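You operate a simulated robot arm through the tools that you are given. There is no shell and no other tool.

You run a simulated robot arm. Do the job below in one go: nothing can be reset, and whatever is moved stays where it is left.

TASK
Lock both pumps, then cap each travel bottle.
Fine: each cap is pressed on the bottle of its colour.

The check looks at the end state, three seconds after you hand in, the way a careful person would. Anything else that was tipped, shoved, dropped, spilled or broken makes it a failure. Lids that push on must go on centred and level and be pressed home; caps that screw on are set level and turned clockwise until they are tight.

THE ROBOT
A 6-joint arm with a two-finger parallel gripper, fixed in place. Base frame: the origin is on the floor under the middle of its stand, x ahead of it, y to its left, z up; the work surface is at about z = 760. Readings come in mm, degrees, newtons and seconds.
With the tool pointing down near the work surface it reaches from about 300 to 740 mm from the base axis. Its first joint turns from -66.0 to 66.0 degrees. Payload 2.45 kg.
The TCP is the grasp point between the finger pads, 24 mm short of the fingertips. In the tool frame z runs along the fingers and y along their closing line. The gripper opens to 68 mm. The fingers are 17 mm wide and 10 mm thick; the gripper's body (40 by 70 mm) begins 41 mm behind the TCP.
Orientation is that of the tool frame in the base frame, as a unit quaternion [w, x, y, z]. With the fingers straight down and closing along the base's y, the tool's x points along the base's -x, its y along +y and its z along -z.

THE INTERFACE
- The arm moves only by the tool step_arm. Its argument "deltas" is a list of rows, each a list of 3 entries, a list of its own where there are three numbers: the shift along the tool's x, y, z in units of 250 mm (1.0 is 250 mm), then the turn, a rotation vector about the tool's x, y, z in units of 60 degrees (1.0 is 60 degrees), then the opening, from 0 (shut) to 1 (fully open). In form: [[[tx, ty, tz], [wx, wy, wz], claw], ...]. A call has 1 to 20 rows; each row is the pose to reach, as a shift and turn from the pose commanded when the call began, along the tool's axes at that moment. A call with a number of a shift or a turn outside -1 to 1 is refused whole. Each row takes 0.2 s and may step no farther than 50 mm and 8.6 degrees from the row before; otherwise, or with a gripper value out of range, the whole call is refused. A pose out of reach is approached as far as the arm can. The call stops where the force on the tool passes 40 N (or 10 N more than at its start, if that is more) or the arm is blocked; 0.2 s more then pass. Each finger travels about 108 mm/s and halts on what it meets, pressing with about 25 N; the grip force reading is that of the motor and also rises with nothing between the fingers. The clock runs only during rows and for 0.2 s after the last one: add rows that repeat a pose to give the fingers time. The reply holds the time, the measured pose of the TCP, the force on the tool along the base axes, the opening and the grip force, in the units named above and with some noise, with the torque about the TCP (base axes, N m) and any sound that the robot's microphone picked up, and new pictures: "views" is both (left out), scene, wrist or none.
- Cameras (640 x 400 px; columns grow to the right, rows downward): "scene" is fixed at [166.5, 411.9, 1465.5]; the picture's right is [-0.78, -0.63, 0.00], its down [-0.35, 0.43, -0.84] and it looks along [0.53, -0.65, -0.55] (base axes); focal length 340 px, centre (320, 200). "wrist" rides on the gripper at [84, 11, -75] in the tool frame; the picture's right is [-0.13, 0.99, 0.00], its down [-0.60, -0.08, -0.79] and it looks along [-0.79, -0.10, 0.61] (tool axes); focal length 251 px, centre (320, 200). There is no depth. A picture from a camera that has moved, and an enlarged one, comes with that camera's place and axes in the base frame and with its lens.
- zoom(camera, box): a new picture of the part [left, top, right, bottom] of that camera's present view, enlarged. No time passes.
- sign_off(): hands the job in; it is judged then, once.

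Places have to be worked out from the pictures, the camera data and where the tool is seen. Open the gripper and draw the arm clear of the work before you hand the job in, unless the task says otherwise.

The tools are called after "Call:" by a JSON object that holds its "name" and its "arguments". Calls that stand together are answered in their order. step_arm: Moves the arm, as the interface text tells. Its arguments: {"type":"object","properties":{"deltas":{"type":"array","items":{"type":"array"}},"views":{"type":"string","enum":["both","scene","wrist","none"]}},"required":["deltas"]} The other tools are called the same way: zoom (camera, box) takes an enlarged picture of a part of a camera's view; sign_off () hands the job in.

At the start:

```text
t: 0.0
position: [457.0, -91.8, 1276.0]
tool_rot: [0.0, 0.0, 1.0, 0.0]
ft_force: [-0.4, 0.4, -0.3]
moment: [0.02, 0.02, 0.0]
opening: 68.0
finger_force: 0.0
```

scene: 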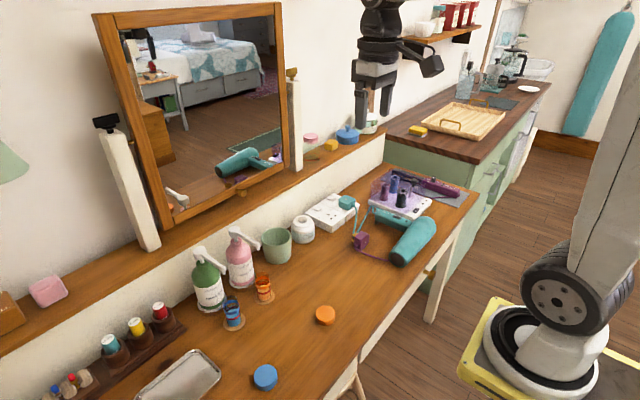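
wrist: 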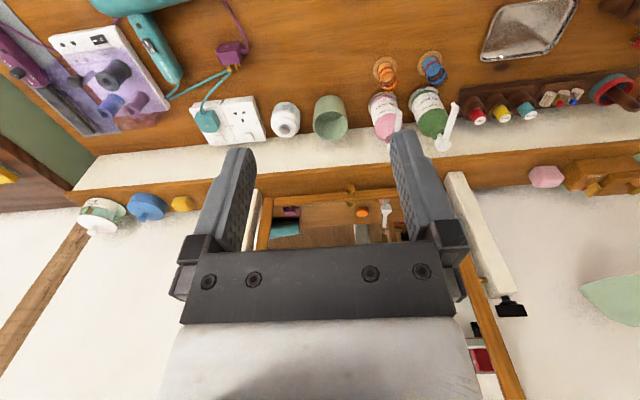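

I'll start by looking closely at the pumps, travel bottles and caps before I move anything.

Call:
{"name": "zoom", "arguments": {"camera": "scene", "box": [170, 215, 330, 315]}}

Call:
{"name": "zoom", "arguments": {"camera": "scene", "box": [210, 270, 370, 370]}}

Call:
{"name": "zoom", "arguments": {"camera": "wrist", "box": [340, 40, 500, 140]}}

Call:
{"name": "zoom", "arguments": {"camera": "scene", "box": [40, 280, 280, 400]}}

```text
4.00 times, centred on (250, 265) of scene
camera zoom: at [166.5, 411.9, 1465.5], right [-0.78, -0.63, 0.0], down [-0.35, 0.43, -0.84], along [0.53, -0.65, -0.55], focal length 1361 px, centre (600, -60)
```

zoom: 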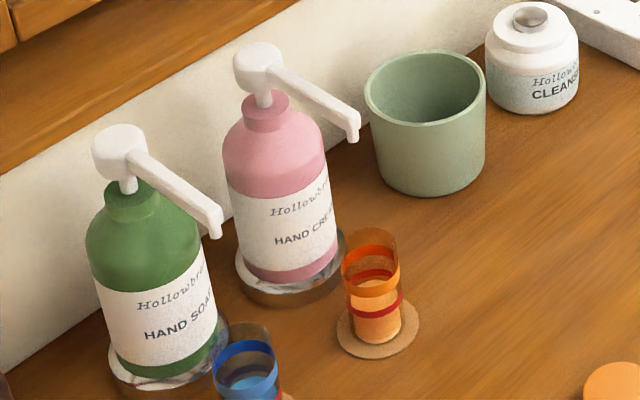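

```text
4.00 times, centred on (290, 320) of scene
camera zoom: at [166.5, 411.9, 1465.5], right [-0.78, -0.63, 0.0], down [-0.35, 0.43, -0.84], along [0.53, -0.65, -0.55], focal length 1361 px, centre (440, -280)
```

zoom: 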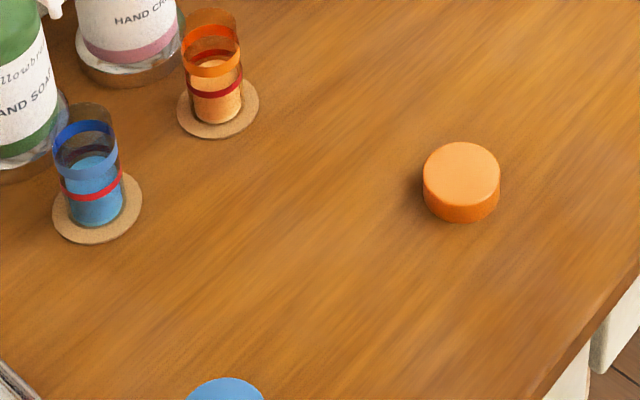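

```text
4.00 times, centred on (420, 90) of wrist
camera zoom: at [373.0, -81.1, 1353.3], right [0.13, 0.99, 0.0], down [0.6, -0.08, 0.79], along [0.79, -0.1, -0.61], focal length 1006 px, centre (-80, 640)
```

zoom: 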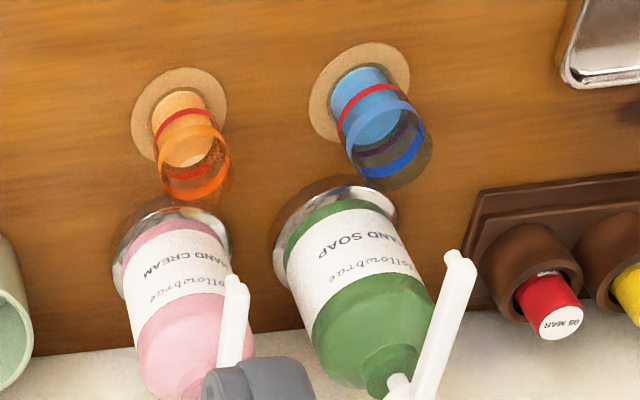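

```text
2.67 times, centred on (160, 340) of scene
camera zoom: at [166.5, 411.9, 1465.5], right [-0.78, -0.63, 0.0], down [-0.35, 0.43, -0.84], along [0.53, -0.65, -0.55], focal length 908 px, centre (747, -173)
```

zoom: 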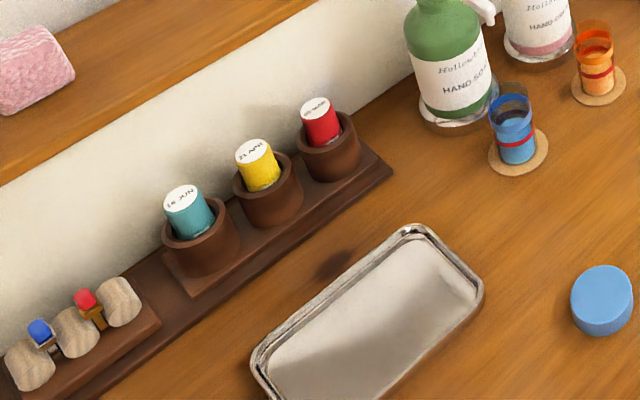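

The pumps stand at about (745, 135) and (743, 42), and their nozzles point back over the travel bottles. The caps look to be at about (497, -13) and (498, 185). I'll move the wrist camera closer, staying high, to see how the pumps lock.

Call:
{"name": "step_arm", "arguments": {"deltas": [[[-0.093, 0.104, 0.083], [0, 0, 0], 1], [[-0.186, 0.208, 0.167], [0, 0, 0], 1], [[-0.279, 0.312, 0.25], [0, 0, 0], 1], [[-0.372, 0.416, 0.333], [0, 0, 0], 1], [[-0.465, 0.52, 0.417], [0, 0, 0], 1], [[-0.558, 0.624, 0.5], [0, 0, 0], 1], [[-0.652, 0.727, 0.584], [0, 0, 0], 1]], "views": "both"}}

```text
t: 1.6
position: [621.1, 90.3, 1130.8]
tool_rot: [-0.001, 0.0, 1.0, 0.0]
ft_force: [0.2, -1.2, -0.3]
moment: [0.0, 0.0, 0.0]
opening: 67.9
finger_force: 0.1
camera wrist: at [536.6, 101.5, 1207.2], right [0.13, 0.99, 0.0], down [0.6, -0.08, 0.79], along [0.79, -0.1, -0.61], focal length 251 px, centre (320, 200)
```

scene: 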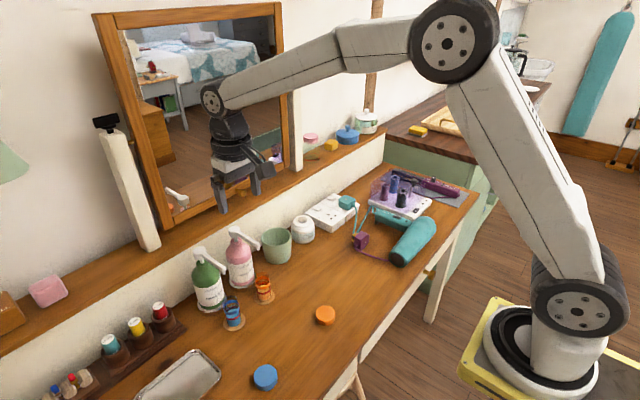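
wrist: 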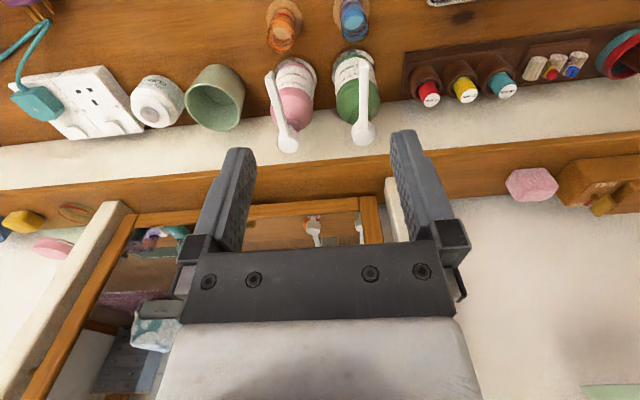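

Call:
{"name": "zoom", "arguments": {"camera": "wrist", "box": [240, 40, 400, 160]}}

Call:
{"name": "zoom", "arguments": {"camera": "wrist", "box": [240, 0, 400, 60]}}

Call:
{"name": "zoom", "arguments": {"camera": "scene", "box": [185, 225, 265, 275]}}

```text
3.33 times, centred on (320, 100) of wrist
camera zoom: at [536.6, 101.5, 1207.2], right [0.13, 0.99, 0.0], down [0.6, -0.08, 0.79], along [0.79, -0.1, -0.61], focal length 838 px, centre (320, 533)
```

zoom: 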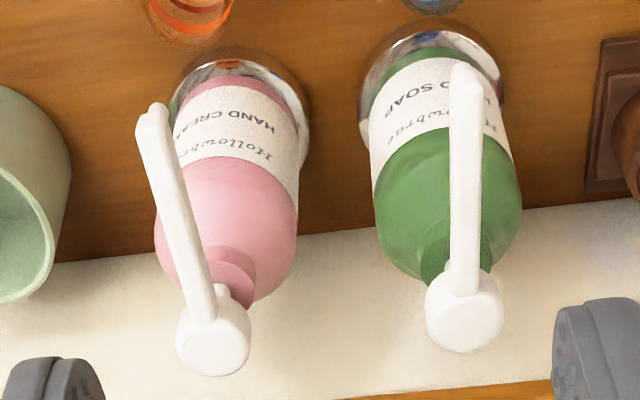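

```text
4.00 times, centred on (320, 30) of wrist
camera zoom: at [536.6, 101.5, 1207.2], right [0.13, 0.99, 0.0], down [0.6, -0.08, 0.79], along [0.79, -0.1, -0.61], focal length 1006 px, centre (320, 880)
```

zoom: 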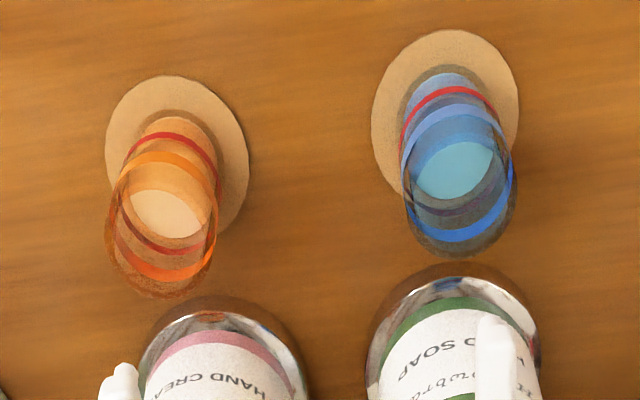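

```text
8.00 times, centred on (225, 250) of scene
camera zoom: at [166.5, 411.9, 1465.5], right [-0.78, -0.63, 0.0], down [-0.35, 0.43, -0.84], along [0.53, -0.65, -0.55], focal length 2722 px, centre (1080, -200)
```

zoom: 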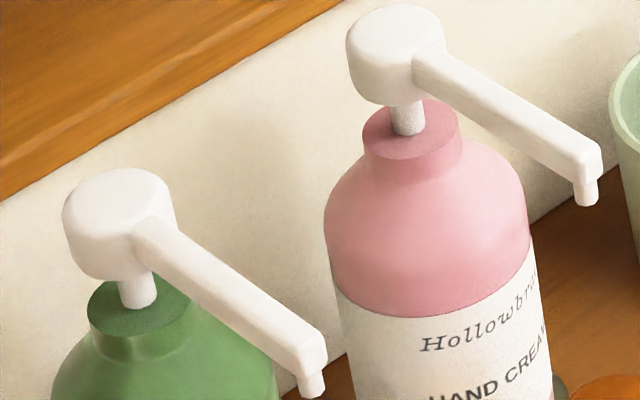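

The nozzle tips sit directly above the travel bottles, and the bottles are already part filled. I'll zoom in harder to look for lock marks and check the liquid against the red line.

Call:
{"name": "zoom", "arguments": {"camera": "wrist", "box": [335, 100, 395, 150]}}

Call:
{"name": "zoom", "arguments": {"camera": "scene", "box": [190, 245, 230, 270]}}

Call:
{"name": "zoom", "arguments": {"camera": "scene", "box": [215, 270, 279, 334]}}

Call:
{"name": "zoom", "arguments": {"camera": "scene", "box": [225, 220, 269, 250]}}

```text
8.00 times, centred on (365, 125) of wrist
camera zoom: at [536.6, 101.5, 1207.2], right [0.13, 0.99, 0.0], down [0.6, -0.08, 0.79], along [0.79, -0.1, -0.61], focal length 2012 px, centre (-40, 800)
```

zoom: 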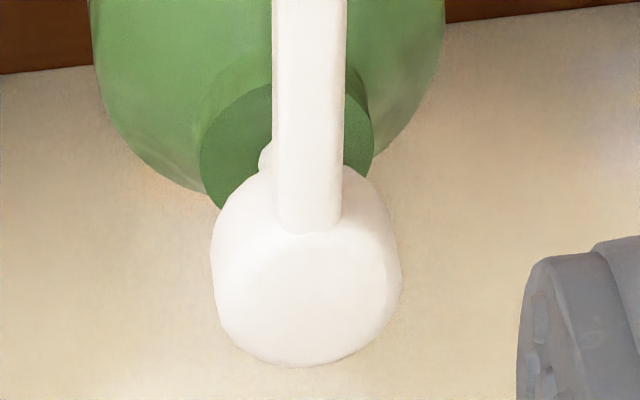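

```text
16.00 times, centred on (210, 258) of scene
camera zoom: at [166.5, 411.9, 1465.5], right [-0.78, -0.63, 0.0], down [-0.35, 0.43, -0.84], along [0.53, -0.65, -0.55], focal length 5445 px, centre (2080, -720)
```

zoom: 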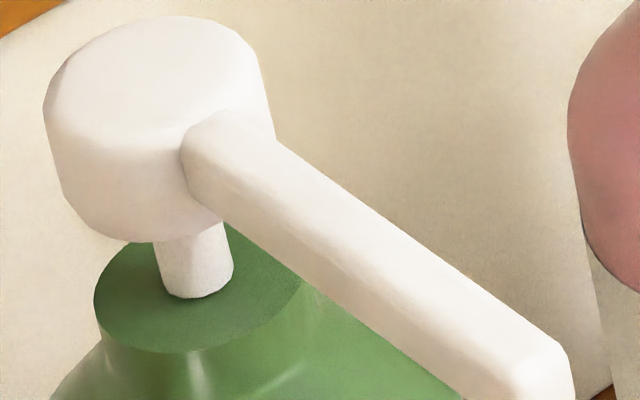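

```text
6.25 times, centred on (247, 302) of scene
camera zoom: at [166.5, 411.9, 1465.5], right [-0.78, -0.63, 0.0], down [-0.35, 0.43, -0.84], along [0.53, -0.65, -0.55], focal length 2127 px, centre (776, -438)
```

zoom: 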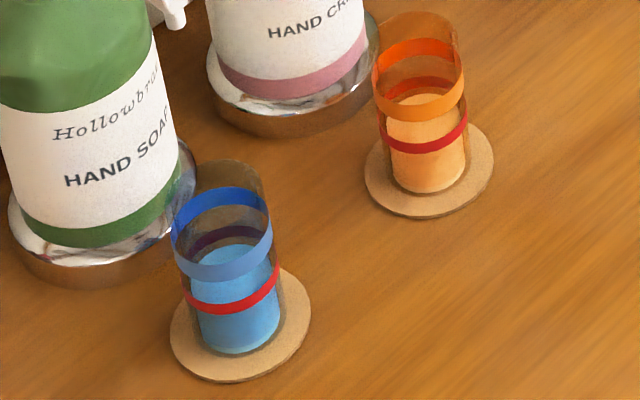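

```text
13.33 times, centred on (247, 235) of scene
camera zoom: at [166.5, 411.9, 1465.5], right [-0.78, -0.63, 0.0], down [-0.35, 0.43, -0.84], along [0.53, -0.65, -0.55], focal length 4537 px, centre (1293, -267)
```

zoom: 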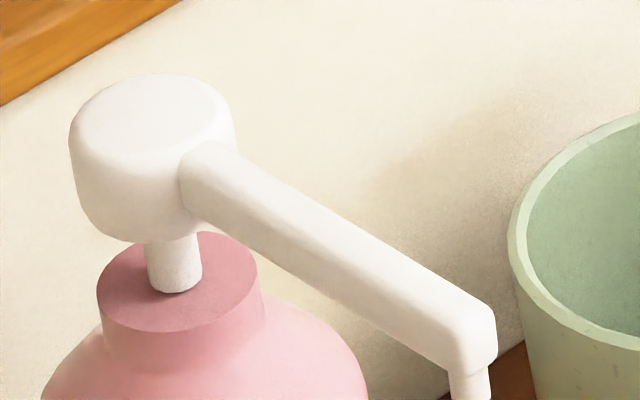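

The liquid in both bottles already stands at the red fill line, so I don't want to pump any more in, and I'll try turning the heads before pressing anything. Next I'll move above the green pump head, at about (747, 130, 946), with my fingertips about 40 mm above it, to check reach and alignment.

Call:
{"name": "step_arm", "arguments": {"deltas": [[[-0.1016, 0.032, 0.096], [0, 0, 0], 1], [[-0.203, 0.064, 0.192], [0, 0, 0], 1], [[-0.305, 0.096, 0.288], [0, 0, 0], 1], [[-0.406, 0.128, 0.384], [0, 0, 0], 1], [[-0.508, 0.16, 0.48], [0, 0, 0], 1], [[-0.508, 0.16, 0.48], [0, 0, 0], 1]], "views": "both"}}

```text
t: 3.0
position: [745.9, 129.5, 1012.6]
tool_rot: [0.0, -0.001, 1.0, 0.0]
ft_force: [1.2, -0.2, -0.4]
moment: [-0.02, -0.01, -0.01]
opening: 68.1
finger_force: 0.1
camera wrist: at [662.3, 140.6, 1087.1], right [0.13, 0.99, 0.0], down [0.6, -0.08, 0.79], along [0.79, -0.1, -0.61], focal length 251 px, centre (320, 200)
```

scene: 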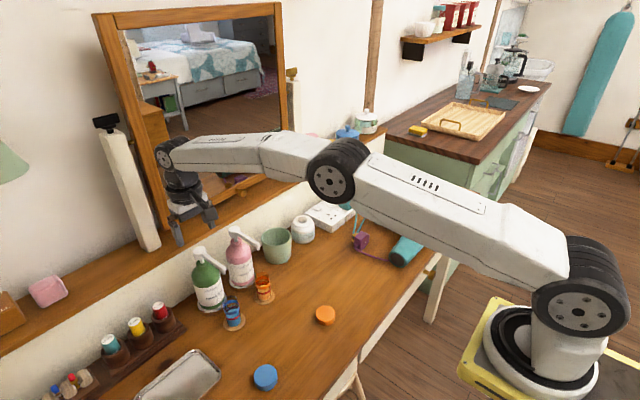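
wrist: 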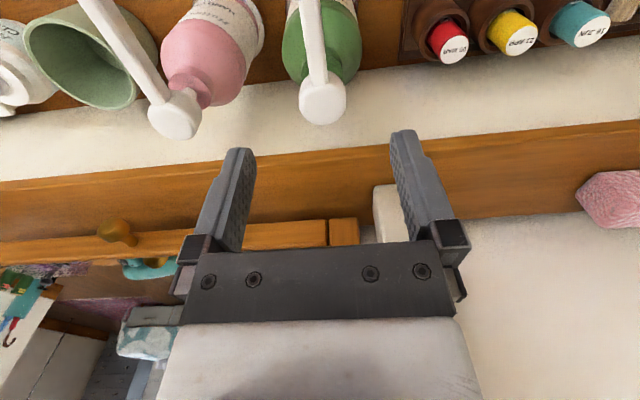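

The arm reaches there, and the head looks nearly on the tool axis. I'll zoom in from both cameras to measure the remaining offset.

Call:
{"name": "zoom", "arguments": {"camera": "wrist", "box": [280, 80, 360, 130]}}

Call:
{"name": "zoom", "arguments": {"camera": "scene", "box": [160, 195, 240, 265]}}

```text
8.00 times, centred on (320, 105) of wrist
camera zoom: at [662.3, 140.6, 1087.1], right [0.13, 0.99, 0.0], down [0.6, -0.08, 0.79], along [0.79, -0.1, -0.61], focal length 2012 px, centre (320, 960)
```

zoom: 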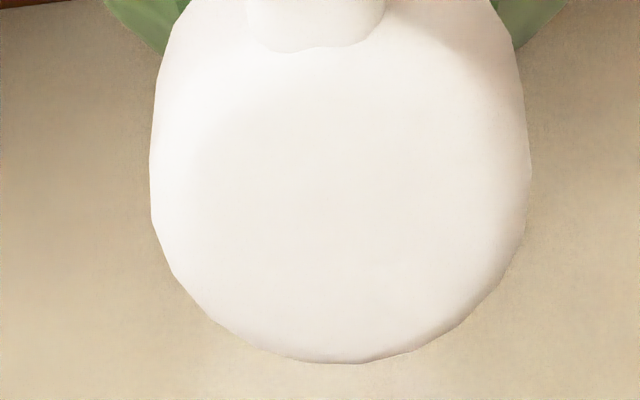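

```text
5.71 times, centred on (200, 230) of scene
camera zoom: at [166.5, 411.9, 1465.5], right [-0.78, -0.63, 0.0], down [-0.35, 0.43, -0.84], along [0.53, -0.65, -0.55], focal length 1945 px, centre (1006, 29)
```

zoom: 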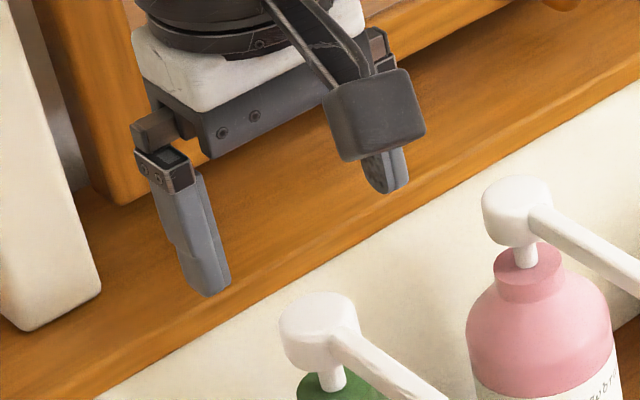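

My estimates put the green head at about (749, 131.3) with its top near z = 946, roughly 29 mm across, standing on a 16 mm stem. I'll lower the fingers around it, part close, and check centring before I grip.

Call:
{"name": "step_arm", "arguments": {"deltas": [[[-0.008, 0.0052, 0.08], [0, 0, 0], 1], [[-0.008, 0.0052, 0.16], [0, 0, 0], 1], [[-0.008, 0.0052, 0.224], [0, 0, 0], 1], [[-0.008, 0.0052, 0.224], [0, 0, 0], 0.6], [[-0.008, 0.0052, 0.224], [0, 0, 0], 0.6]], "views": "both"}}

```text
t: 4.2
position: [747.6, 130.1, 955.9]
tool_rot: [0.0, -0.001, 1.0, 0.001]
ft_force: [-0.5, 1.1, 0.0]
moment: [-0.02, -0.02, -0.01]
opening: 40.8
finger_force: 0.1
camera wrist: at [664.4, 141.8, 1031.3], right [0.13, 0.99, 0.0], down [0.6, -0.08, 0.79], along [0.79, -0.1, -0.61], focal length 251 px, centre (320, 200)
```

scene: 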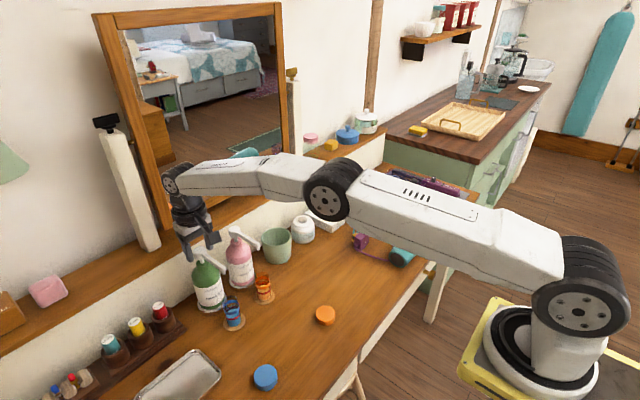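
wrist: 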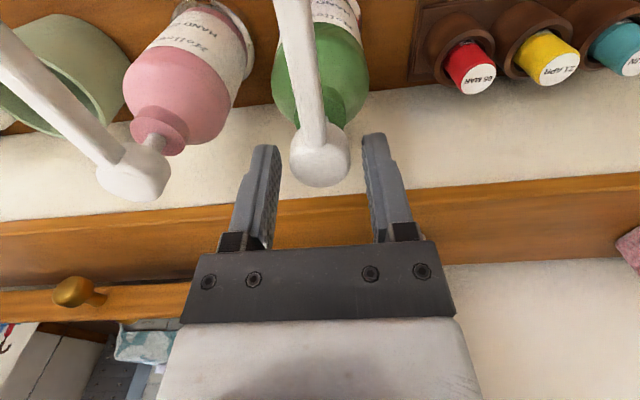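

Call:
{"name": "zoom", "arguments": {"camera": "wrist", "box": [240, 100, 400, 200]}}

Call:
{"name": "zoom", "arguments": {"camera": "scene", "box": [165, 215, 245, 285]}}

```text
4.00 times, centred on (320, 150) of wrist
camera zoom: at [664.4, 141.8, 1031.3], right [0.13, 0.99, 0.0], down [0.6, -0.08, 0.79], along [0.79, -0.1, -0.61], focal length 1006 px, centre (320, 400)
```

zoom: 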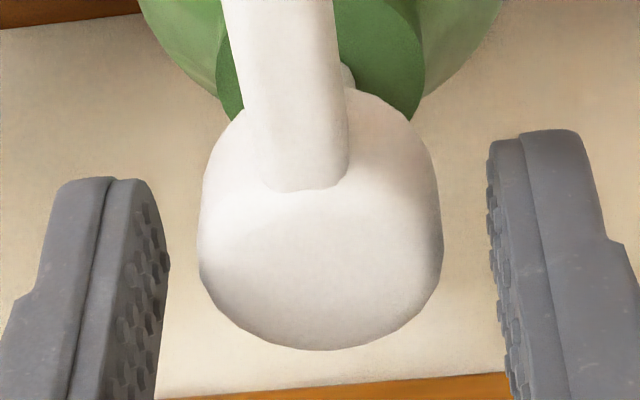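

```text
5.71 times, centred on (205, 250) of scene
camera zoom: at [166.5, 411.9, 1465.5], right [-0.78, -0.63, 0.0], down [-0.35, 0.43, -0.84], along [0.53, -0.65, -0.55], focal length 1945 px, centre (977, -86)
```

zoom: 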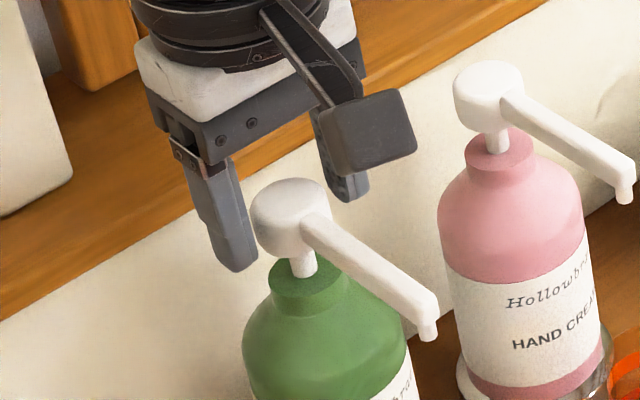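

The head is centred between the fingers, by column, in the wrist view. I'll close on it at this height without pressing down and read the forces.

Call:
{"name": "step_arm", "arguments": {"deltas": [[[0, 0, 0], [0, 0, 0], 0.5], [[0, 0, 0], [0, 0, 0], 0.42], [[0, 0, 0], [0, 0, 0], 0.3], [[0, 0, 0], [0, 0, 0], 0.3]], "views": "both"}}

Call:
{"name": "zoom", "arguments": {"camera": "wrist", "box": [240, 100, 400, 200]}}

Call:
{"name": "zoom", "arguments": {"camera": "scene", "box": [165, 215, 245, 285]}}

```text
t: 5.2
position: [748.3, 130.1, 954.7]
tool_rot: [0.0, -0.001, 1.0, 0.001]
ft_force: [-0.8, -0.5, 0.3]
moment: [0.01, -0.01, 0.0]
opening: 28.0
finger_force: 42.6
camera wrist: at [664.4, 141.7, 1031.4], right [0.13, 0.99, 0.0], down [0.6, -0.08, 0.79], along [0.79, -0.1, -0.61], focal length 251 px, centre (320, 200)
```

scene: 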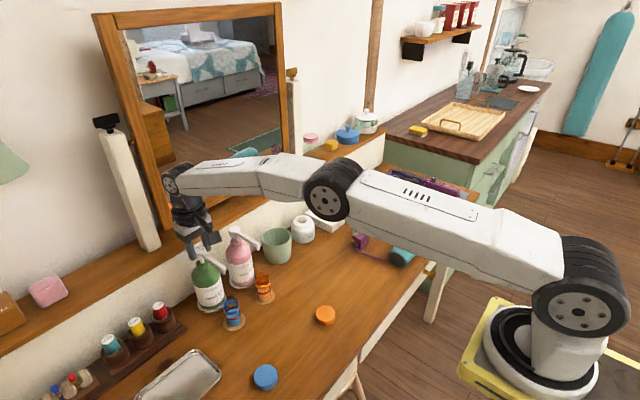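
wrist: 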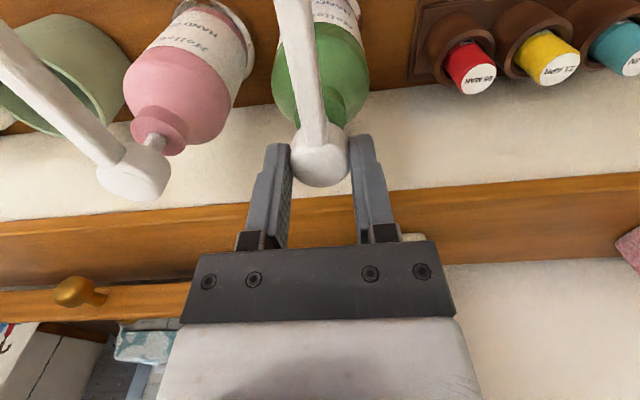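

```text
4.00 times, centred on (320, 150) of wrist
camera zoom: at [664.4, 141.7, 1031.4], right [0.13, 0.99, 0.0], down [0.6, -0.08, 0.79], along [0.79, -0.1, -0.61], focal length 1006 px, centre (320, 400)
```

zoom: 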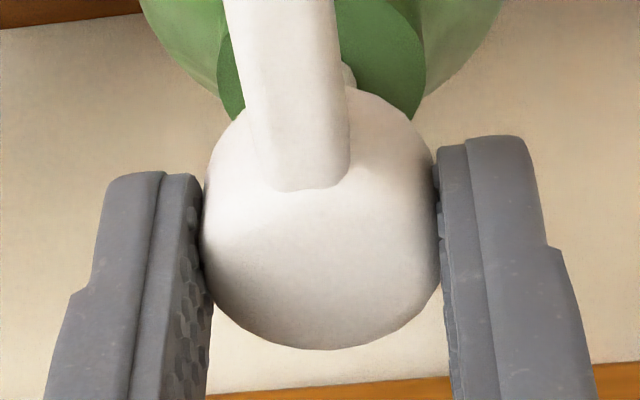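

```text
5.71 times, centred on (205, 250) of scene
camera zoom: at [166.5, 411.8, 1465.5], right [-0.78, -0.63, 0.0], down [-0.35, 0.43, -0.84], along [0.53, -0.65, -0.55], focal length 1945 px, centre (977, -86)
```

zoom: 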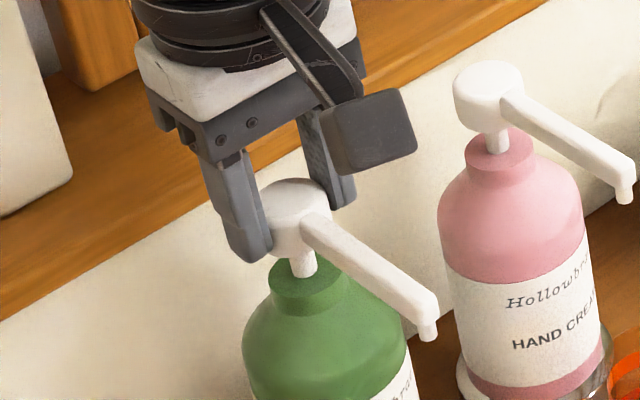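

I have it gripped at 28 mm with almost no side load. I'll turn it gently clockwise by about 12°, with no downward push, and watch the torque and any sound.

Call:
{"name": "step_arm", "arguments": {"deltas": [[[0, 0, 0], [0, 0, 0.05], 0.3], [[0, 0, 0], [0, 0, 0.1], 0.3], [[0, 0, 0], [0, 0, 0.15], 0.3], [[0, 0, 0], [0, 0, 0.2], 0.3]], "views": "both"}}

Call:
{"name": "zoom", "arguments": {"camera": "scene", "box": [165, 215, 265, 315]}}

Call:
{"name": "zoom", "arguments": {"camera": "wrist", "box": [240, 0, 400, 200]}}

```text
t: 6.2
position: [748.2, 132.1, 955.2]
tool_rot: [0.0, 0.105, 0.994, 0.0]
ft_force: [-0.7, -1.9, 1.0]
moment: [-0.05, -0.02, 0.04]
opening: 28.1
finger_force: 43.3
camera wrist: at [668.5, 159.3, 1031.3], right [0.33, 0.94, 0.0], down [0.57, -0.2, 0.79], along [0.75, -0.26, -0.61], focal length 251 px, centre (320, 200)
```

scene: 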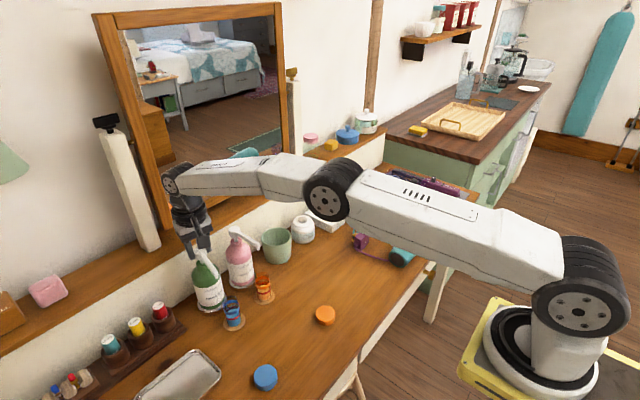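
wrist: 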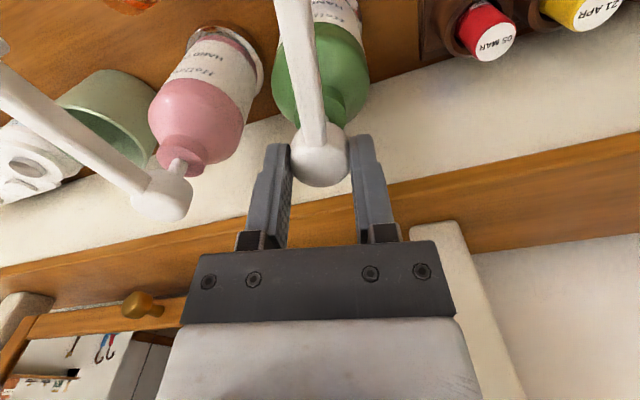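

```text
4.00 times, centred on (215, 265) of scene
camera zoom: at [166.5, 411.8, 1465.6], right [-0.78, -0.63, 0.0], down [-0.35, 0.43, -0.84], along [0.53, -0.65, -0.55], focal length 1361 px, centre (740, -60)
```

zoom: 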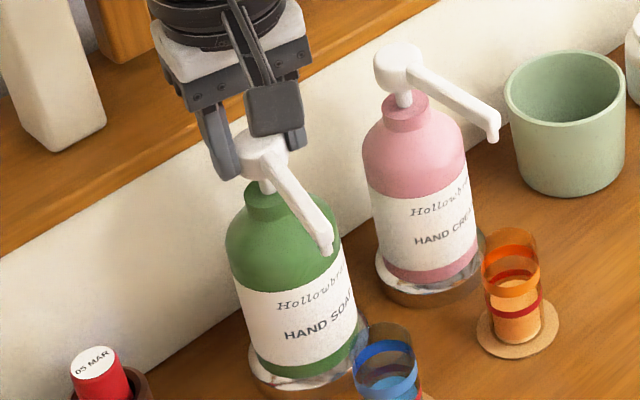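

```text
2.00 times, centred on (320, 100) of wrist
camera zoom: at [668.5, 159.3, 1031.3], right [0.33, 0.94, 0.0], down [0.57, -0.2, 0.79], along [0.75, -0.26, -0.61], focal length 503 px, centre (320, 400)
```

zoom: 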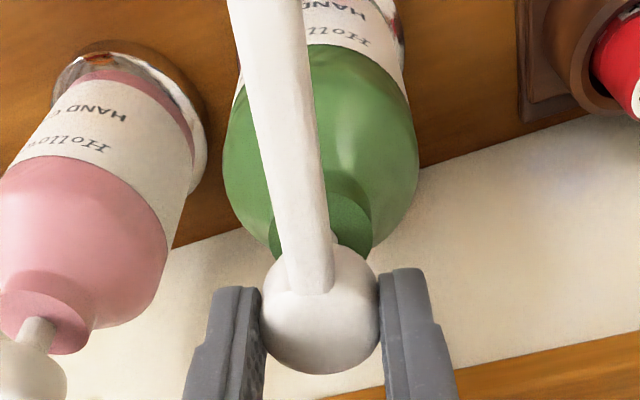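

The head turned about 12° with almost no torque, and the bottle's label stayed put. I'll keep turning clockwise about 30° more, watching for a stop or a click.

Call:
{"name": "step_arm", "arguments": {"deltas": [[[0, 0, 0], [0, 0, 0.08], 0.3], [[0, 0, 0], [0, 0, 0.16], 0.3], [[0, 0, 0], [0, 0, 0.24], 0.3], [[0, 0, 0], [0, 0, 0.32], 0.3], [[0, 0, 0], [0, 0, 0.4], 0.3], [[0, 0, 0], [0, 0, 0.48], 0.3]], "views": "both"}}

Call:
{"name": "zoom", "arguments": {"camera": "scene", "box": [165, 215, 265, 315]}}

Call:
{"name": "zoom", "arguments": {"camera": "wrist", "box": [240, 0, 400, 200]}}

```text
t: 7.6
position: [748.2, 130.4, 954.3]
tool_rot: [0.0, 0.348, 0.937, 0.0]
ft_force: [5.9, 0.3, -0.5]
moment: [0.0, -0.13, 0.02]
opening: 28.3
finger_force: 42.9
camera wrist: at [692.2, 195.0, 1031.2], right [0.75, 0.67, 0.0], down [0.4, -0.45, 0.79], along [0.53, -0.59, -0.61], focal length 251 px, centre (320, 200)
```

scene: 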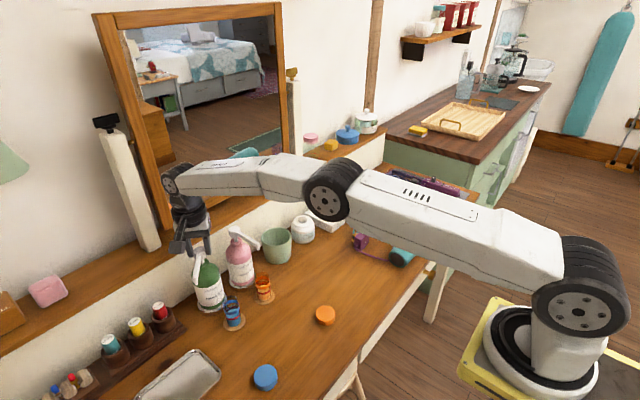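
wrist: 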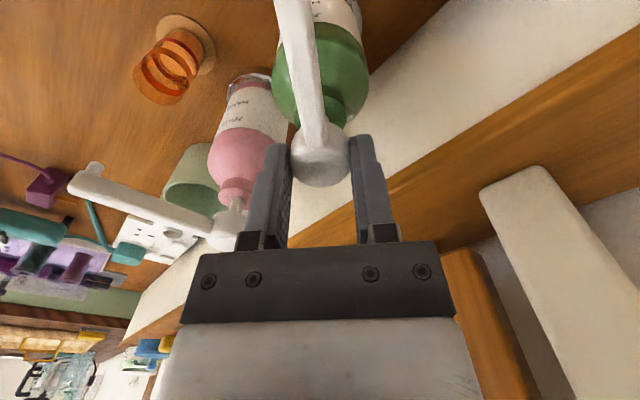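

```text
4.00 times, centred on (215, 265) of scene
camera zoom: at [166.7, 411.9, 1465.5], right [-0.78, -0.63, 0.0], down [-0.35, 0.43, -0.84], along [0.53, -0.65, -0.55], focal length 1361 px, centre (740, -60)
```

zoom: 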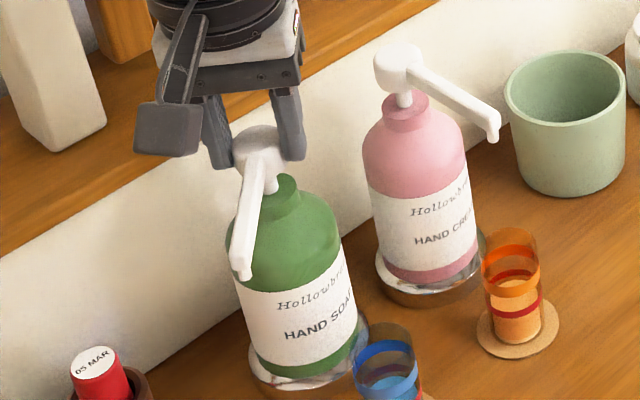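

```text
2.00 times, centred on (320, 100) of wrist
camera zoom: at [692.2, 195.0, 1031.2], right [0.75, 0.67, 0.0], down [0.4, -0.45, 0.79], along [0.53, -0.59, -0.61], focal length 503 px, centre (320, 400)
```

zoom: 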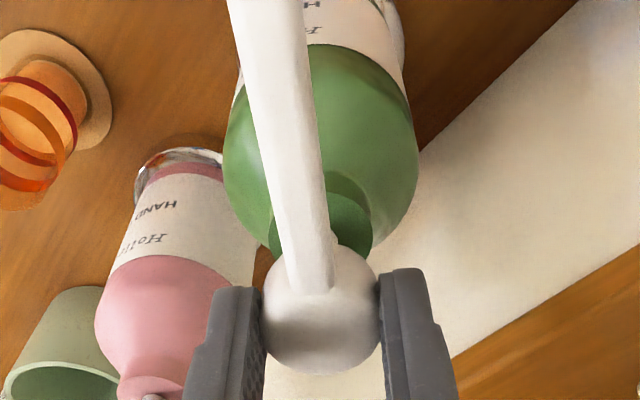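

It's turned about 41° now with no stop and the bottle unmoved, though about 6 N of side force along x suggests the stem axis is slightly off my rotation axis. I'll release, check centring from this angle and re-grip.

Call:
{"name": "step_arm", "arguments": {"deltas": [[[0, 0, 0], [0, 0, 0], 0.55], [[0, 0, 0], [0, 0, 0], 0.55], [[0, 0, 0], [0, 0, 0], 0.55]], "views": "wrist"}}

Call:
{"name": "zoom", "arguments": {"camera": "wrist", "box": [240, 100, 400, 200]}}

Call:
{"name": "zoom", "arguments": {"camera": "scene", "box": [165, 215, 265, 315]}}

```text
t: 8.4
position: [749.4, 130.4, 954.3]
tool_rot: [0.0, 0.348, 0.938, 0.0]
ft_force: [1.0, -0.3, -0.8]
moment: [0.01, 0.0, 0.0]
opening: 37.6
finger_force: 0.0
camera wrist: at [691.7, 194.8, 1031.0], right [0.74, 0.67, 0.0], down [0.41, -0.45, 0.79], along [0.53, -0.59, -0.61], focal length 251 px, centre (320, 200)
```

wrist: 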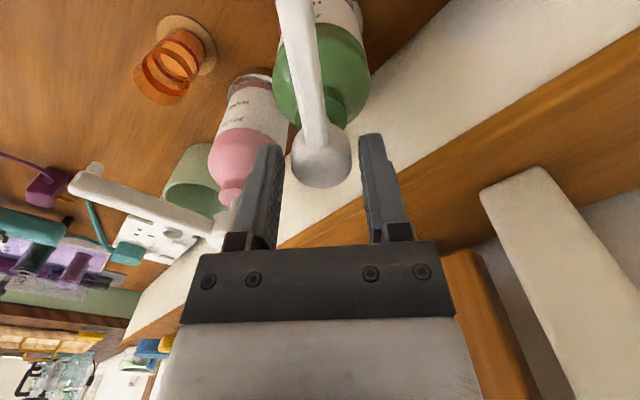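

```text
4.00 times, centred on (320, 150) of wrist
camera zoom: at [691.7, 194.8, 1031.0], right [0.74, 0.67, 0.0], down [0.41, -0.45, 0.79], along [0.53, -0.59, -0.61], focal length 1006 px, centre (320, 400)
```

zoom: 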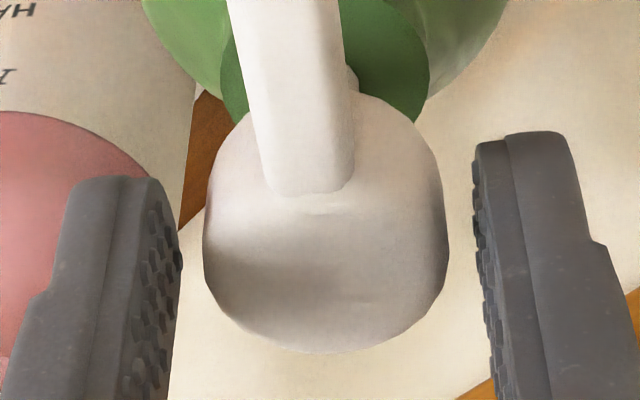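

```text
4.00 times, centred on (215, 265) of scene
camera zoom: at [166.5, 411.9, 1465.5], right [-0.78, -0.63, 0.0], down [-0.35, 0.43, -0.84], along [0.53, -0.65, -0.55], focal length 1361 px, centre (740, -60)
```

zoom: 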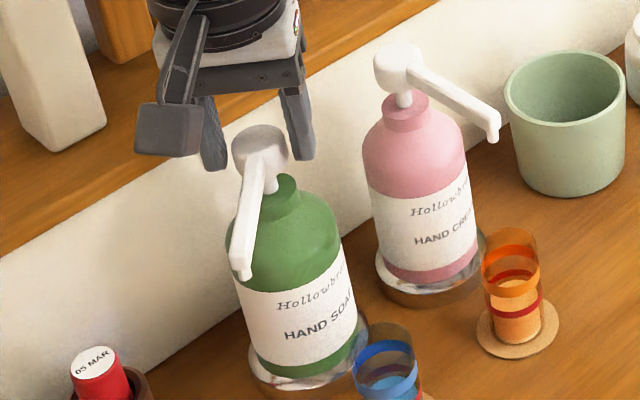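

The head now sits about 0.7 mm to one side, which puts the stem axis at about x = 750. I'll shift 0.9 mm in x, re-grip, and continue clockwise in stages.

Call:
{"name": "step_arm", "arguments": {"deltas": [[[-0.0027, 0.0024, 0], [0, 0, 0], 0.55], [[-0.0027, 0.0024, 0], [0, 0, 0], 0.3], [[-0.0027, 0.0024, 0], [0, 0, 0], 0.3], [[-0.0027, 0.0024, 0], [0, 0, 0], 0.3], [[-0.0027, 0.0024, 0], [0, 0, 0.08], 0.3], [[-0.0027, 0.0024, 0], [0, 0, 0.16], 0.3], [[-0.0027, 0.0024, 0], [0, 0, 0.24], 0.3], [[-0.0027, 0.0024, 0], [0, 0, 0.32], 0.3], [[-0.0027, 0.0024, 0], [0, 0, 0.4], 0.3]], "views": "both"}}

Call:
{"name": "zoom", "arguments": {"camera": "scene", "box": [165, 215, 265, 315]}}

```text
t: 10.4
position: [749.5, 130.4, 954.9]
tool_rot: [0.001, 0.536, 0.844, 0.0]
ft_force: [2.5, 2.0, -0.9]
moment: [0.06, -0.04, -0.04]
opening: 28.1
finger_force: 42.7
camera wrist: at [723.6, 212.3, 1031.0], right [0.95, 0.31, 0.0], down [0.19, -0.58, 0.79], along [0.24, -0.76, -0.61], focal length 251 px, centre (320, 200)
```

scene: 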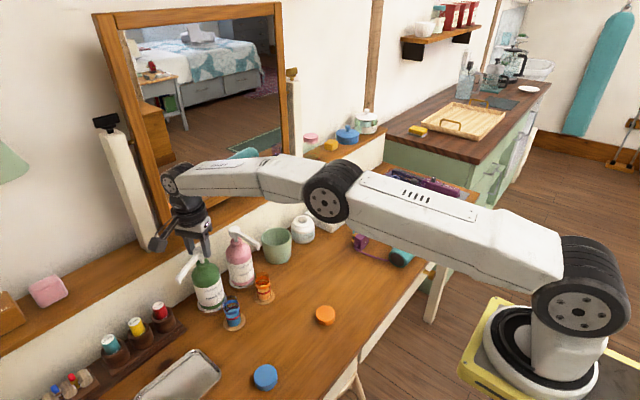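
wrist: 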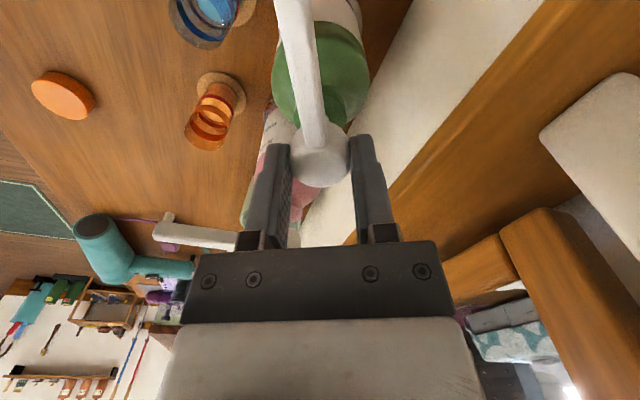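

```text
4.00 times, centred on (215, 265) of scene
camera zoom: at [166.6, 411.9, 1465.5], right [-0.78, -0.63, 0.0], down [-0.35, 0.43, -0.84], along [0.53, -0.65, -0.55], focal length 1361 px, centre (740, -60)
```

zoom: 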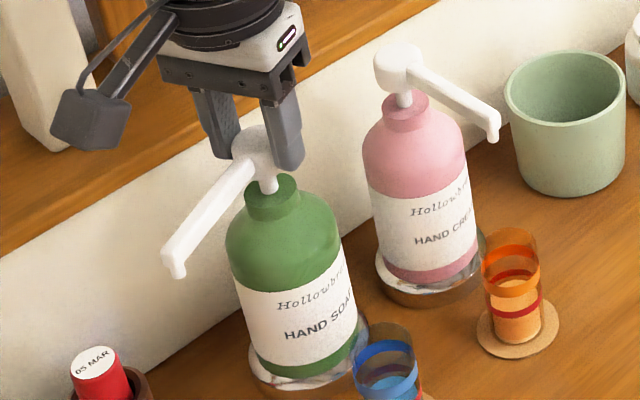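

At about 65° it's still turning freely, with the bottle steady and only about 2 N of side force. I'll continue clockwise toward 90°.

Call:
{"name": "step_arm", "arguments": {"deltas": [[[0, 0, 0], [0, 0, 0.07], 0.3], [[0, 0, 0], [0, 0, 0.14], 0.3], [[0, 0, 0], [0, 0, 0.21], 0.3], [[0, 0, 0], [0, 0, 0.28], 0.3], [[0, 0, 0], [0, 0, 0.35], 0.3], [[0, 0, 0], [0, 0, 0.42], 0.3]], "views": "both"}}

Call:
{"name": "zoom", "arguments": {"camera": "scene", "box": [165, 215, 265, 315]}}

```text
t: 11.8
position: [749.9, 130.2, 954.2]
tool_rot: [0.0, 0.707, 0.707, 0.0]
ft_force: [4.1, 2.9, -1.8]
moment: [0.15, -0.15, 0.1]
opening: 28.1
finger_force: 42.6
camera wrist: at [760.7, 215.8, 1031.1], right [0.99, -0.13, 0.0], down [-0.08, -0.6, 0.79], along [-0.1, -0.79, -0.61], focal length 251 px, centre (320, 200)
```

scene: 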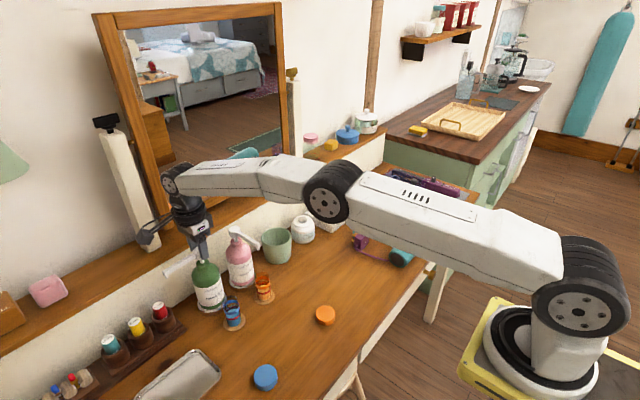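
wrist: 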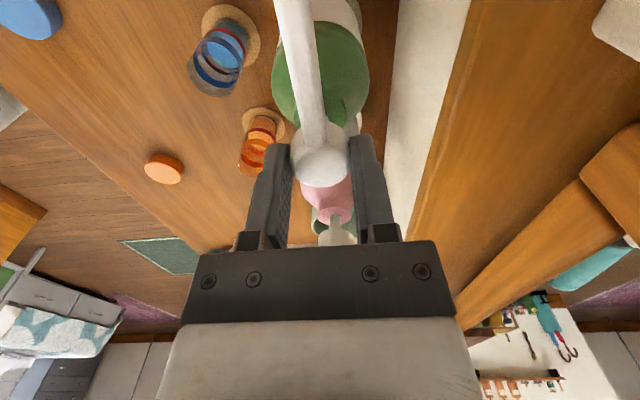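

```text
4.00 times, centred on (215, 265) of scene
camera zoom: at [166.7, 411.9, 1465.5], right [-0.78, -0.63, 0.0], down [-0.35, 0.43, -0.84], along [0.53, -0.65, -0.55], focal length 1361 px, centre (740, -60)
```

zoom: 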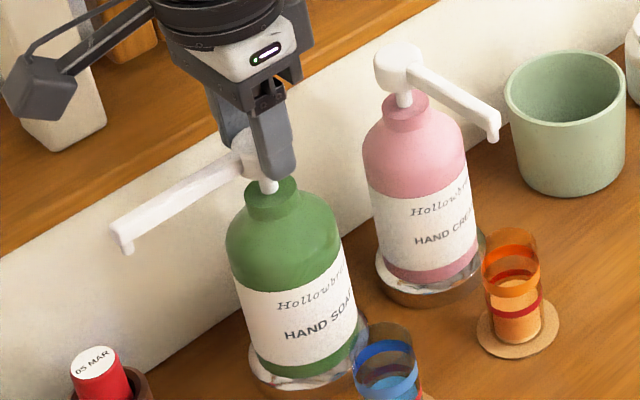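

Now at 90°, and a reaction torque of 0.10 N·m has appeared for the first time. I'll turn a few more degrees in small increments to see if this is the stop.

Call:
{"name": "step_arm", "arguments": {"deltas": [[[0, 0, 0], [0, 0, 0.03], 0.3], [[0, 0, 0], [0, 0, 0.06], 0.3], [[0, 0, 0], [0, 0, 0.06], 0.3]], "views": "both"}}

Call:
{"name": "zoom", "arguments": {"camera": "scene", "box": [165, 215, 265, 315]}}

Call:
{"name": "zoom", "arguments": {"camera": "wrist", "box": [240, 0, 400, 200]}}

```text
t: 12.6
position: [749.9, 131.5, 954.9]
tool_rot: [0.0, 0.729, 0.684, 0.0]
ft_force: [5.7, 1.9, -0.4]
moment: [-0.07, -0.12, 0.28]
opening: 28.0
finger_force: 42.3
camera wrist: at [766.0, 215.0, 1031.2], right [0.98, -0.19, 0.0], down [-0.12, -0.6, 0.79], along [-0.15, -0.78, -0.61], focal length 251 px, centre (320, 200)
```

scene: 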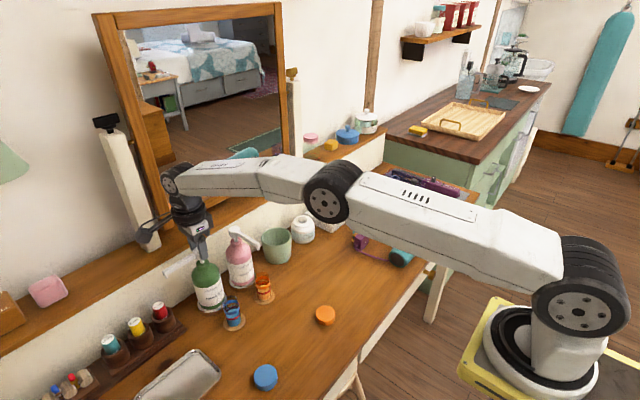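
wrist: 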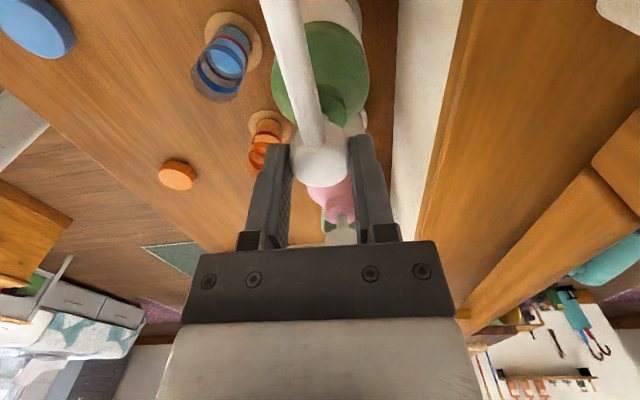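

```text
4.00 times, centred on (215, 265) of scene
camera zoom: at [166.7, 411.9, 1465.5], right [-0.78, -0.63, 0.0], down [-0.35, 0.43, -0.84], along [0.53, -0.65, -0.55], focal length 1361 px, centre (740, -60)
```

zoom: 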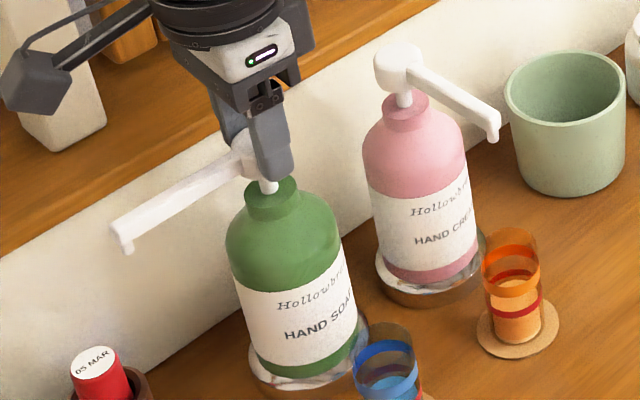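

```text
2.00 times, centred on (320, 100) of wrist
camera zoom: at [766.0, 215.0, 1031.2], right [0.98, -0.19, 0.0], down [-0.12, -0.6, 0.79], along [-0.15, -0.78, -0.61], focal length 503 px, centre (320, 400)
```

zoom: 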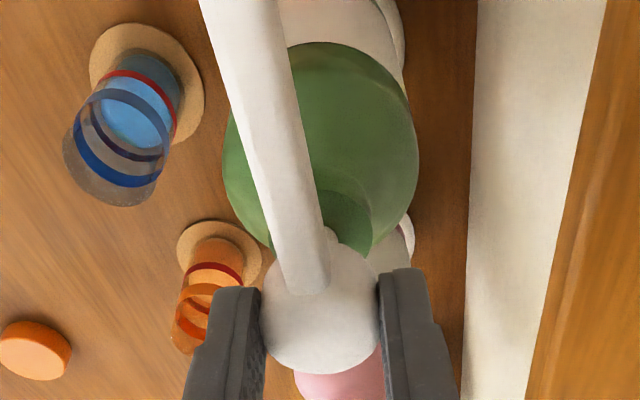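

The nozzle stayed at 90° while the fingers slipped 3° with 0.28 N·m, so there's a firm clockwise stop with the nozzle pointing along +y. To tell whether it's really locked there, I'll do a very small press test: 1 mm down, read the force, no further.

Call:
{"name": "step_arm", "arguments": {"deltas": [[[0, 0, 0.002], [0, 0, 0], 0.3], [[0, 0, 0.004], [0, 0, 0], 0.3], [[0, 0, 0.004], [0, 0, 0], 0.3]], "views": "none"}}

```text
t: 13.4
position: [750.2, 132.7, 954.3]
tool_rot: [0.0, 0.728, 0.686, 0.001]
ft_force: [6.8, 1.4, 4.7]
moment: [0.02, -0.14, -0.01]
opening: 28.0
finger_force: 42.3
```

The force rose to about 5 N for 1 mm. I'll zoom on the stem to see whether the head sank, comparing against the earlier view.

Call:
{"name": "zoom", "arguments": {"camera": "scene", "box": [190, 245, 230, 270]}}

```text
16.00 times, centred on (210, 258) of scene
camera zoom: at [166.6, 411.9, 1465.5], right [-0.78, -0.63, 0.0], down [-0.35, 0.43, -0.84], along [0.53, -0.65, -0.55], focal length 5445 px, centre (2080, -720)
```

zoom: 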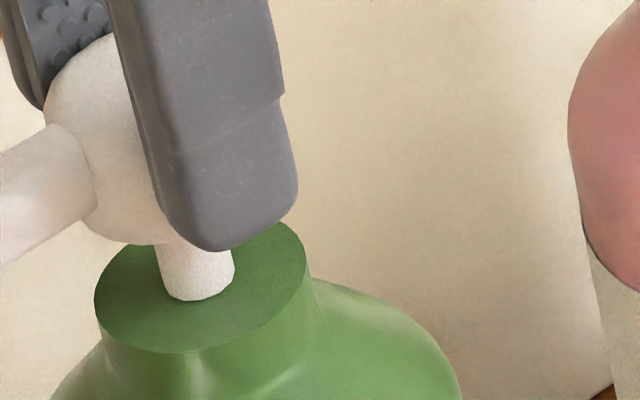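

The head didn't visibly sink relative to the collar. I'll go just 1 mm further to see if the force keeps climbing stiffly with no sinking.

Call:
{"name": "step_arm", "arguments": {"deltas": [[[0, 0, 0.002], [0, 0, 0], 0.3], [[0, 0, 0.004], [0, 0, 0], 0.3], [[0, 0, 0.004], [0, 0, 0], 0.3]], "views": "none"}}

Call:
{"name": "zoom", "arguments": {"camera": "scene", "box": [190, 245, 230, 270]}}

```text
t: 14.2
position: [748.9, 131.5, 954.9]
tool_rot: [0.001, 0.729, 0.685, 0.0]
ft_force: [3.4, 3.1, 15.5]
moment: [-0.01, -0.03, 0.0]
opening: 28.2
finger_force: 42.4
```

```text
16.00 times, centred on (210, 258) of scene
camera zoom: at [166.2, 411.9, 1465.6], right [-0.78, -0.63, 0.0], down [-0.35, 0.43, -0.84], along [0.53, -0.65, -0.55], focal length 5445 px, centre (2080, -720)
```

zoom: 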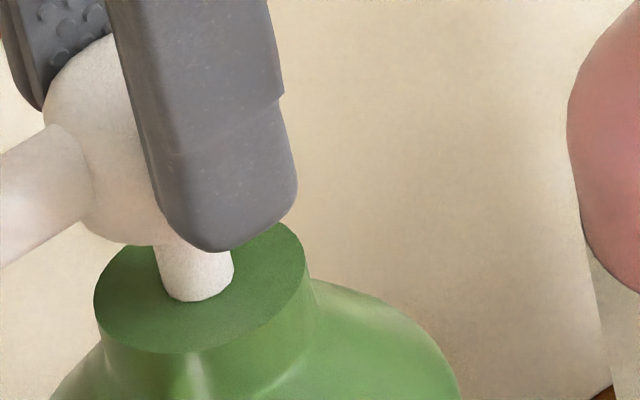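

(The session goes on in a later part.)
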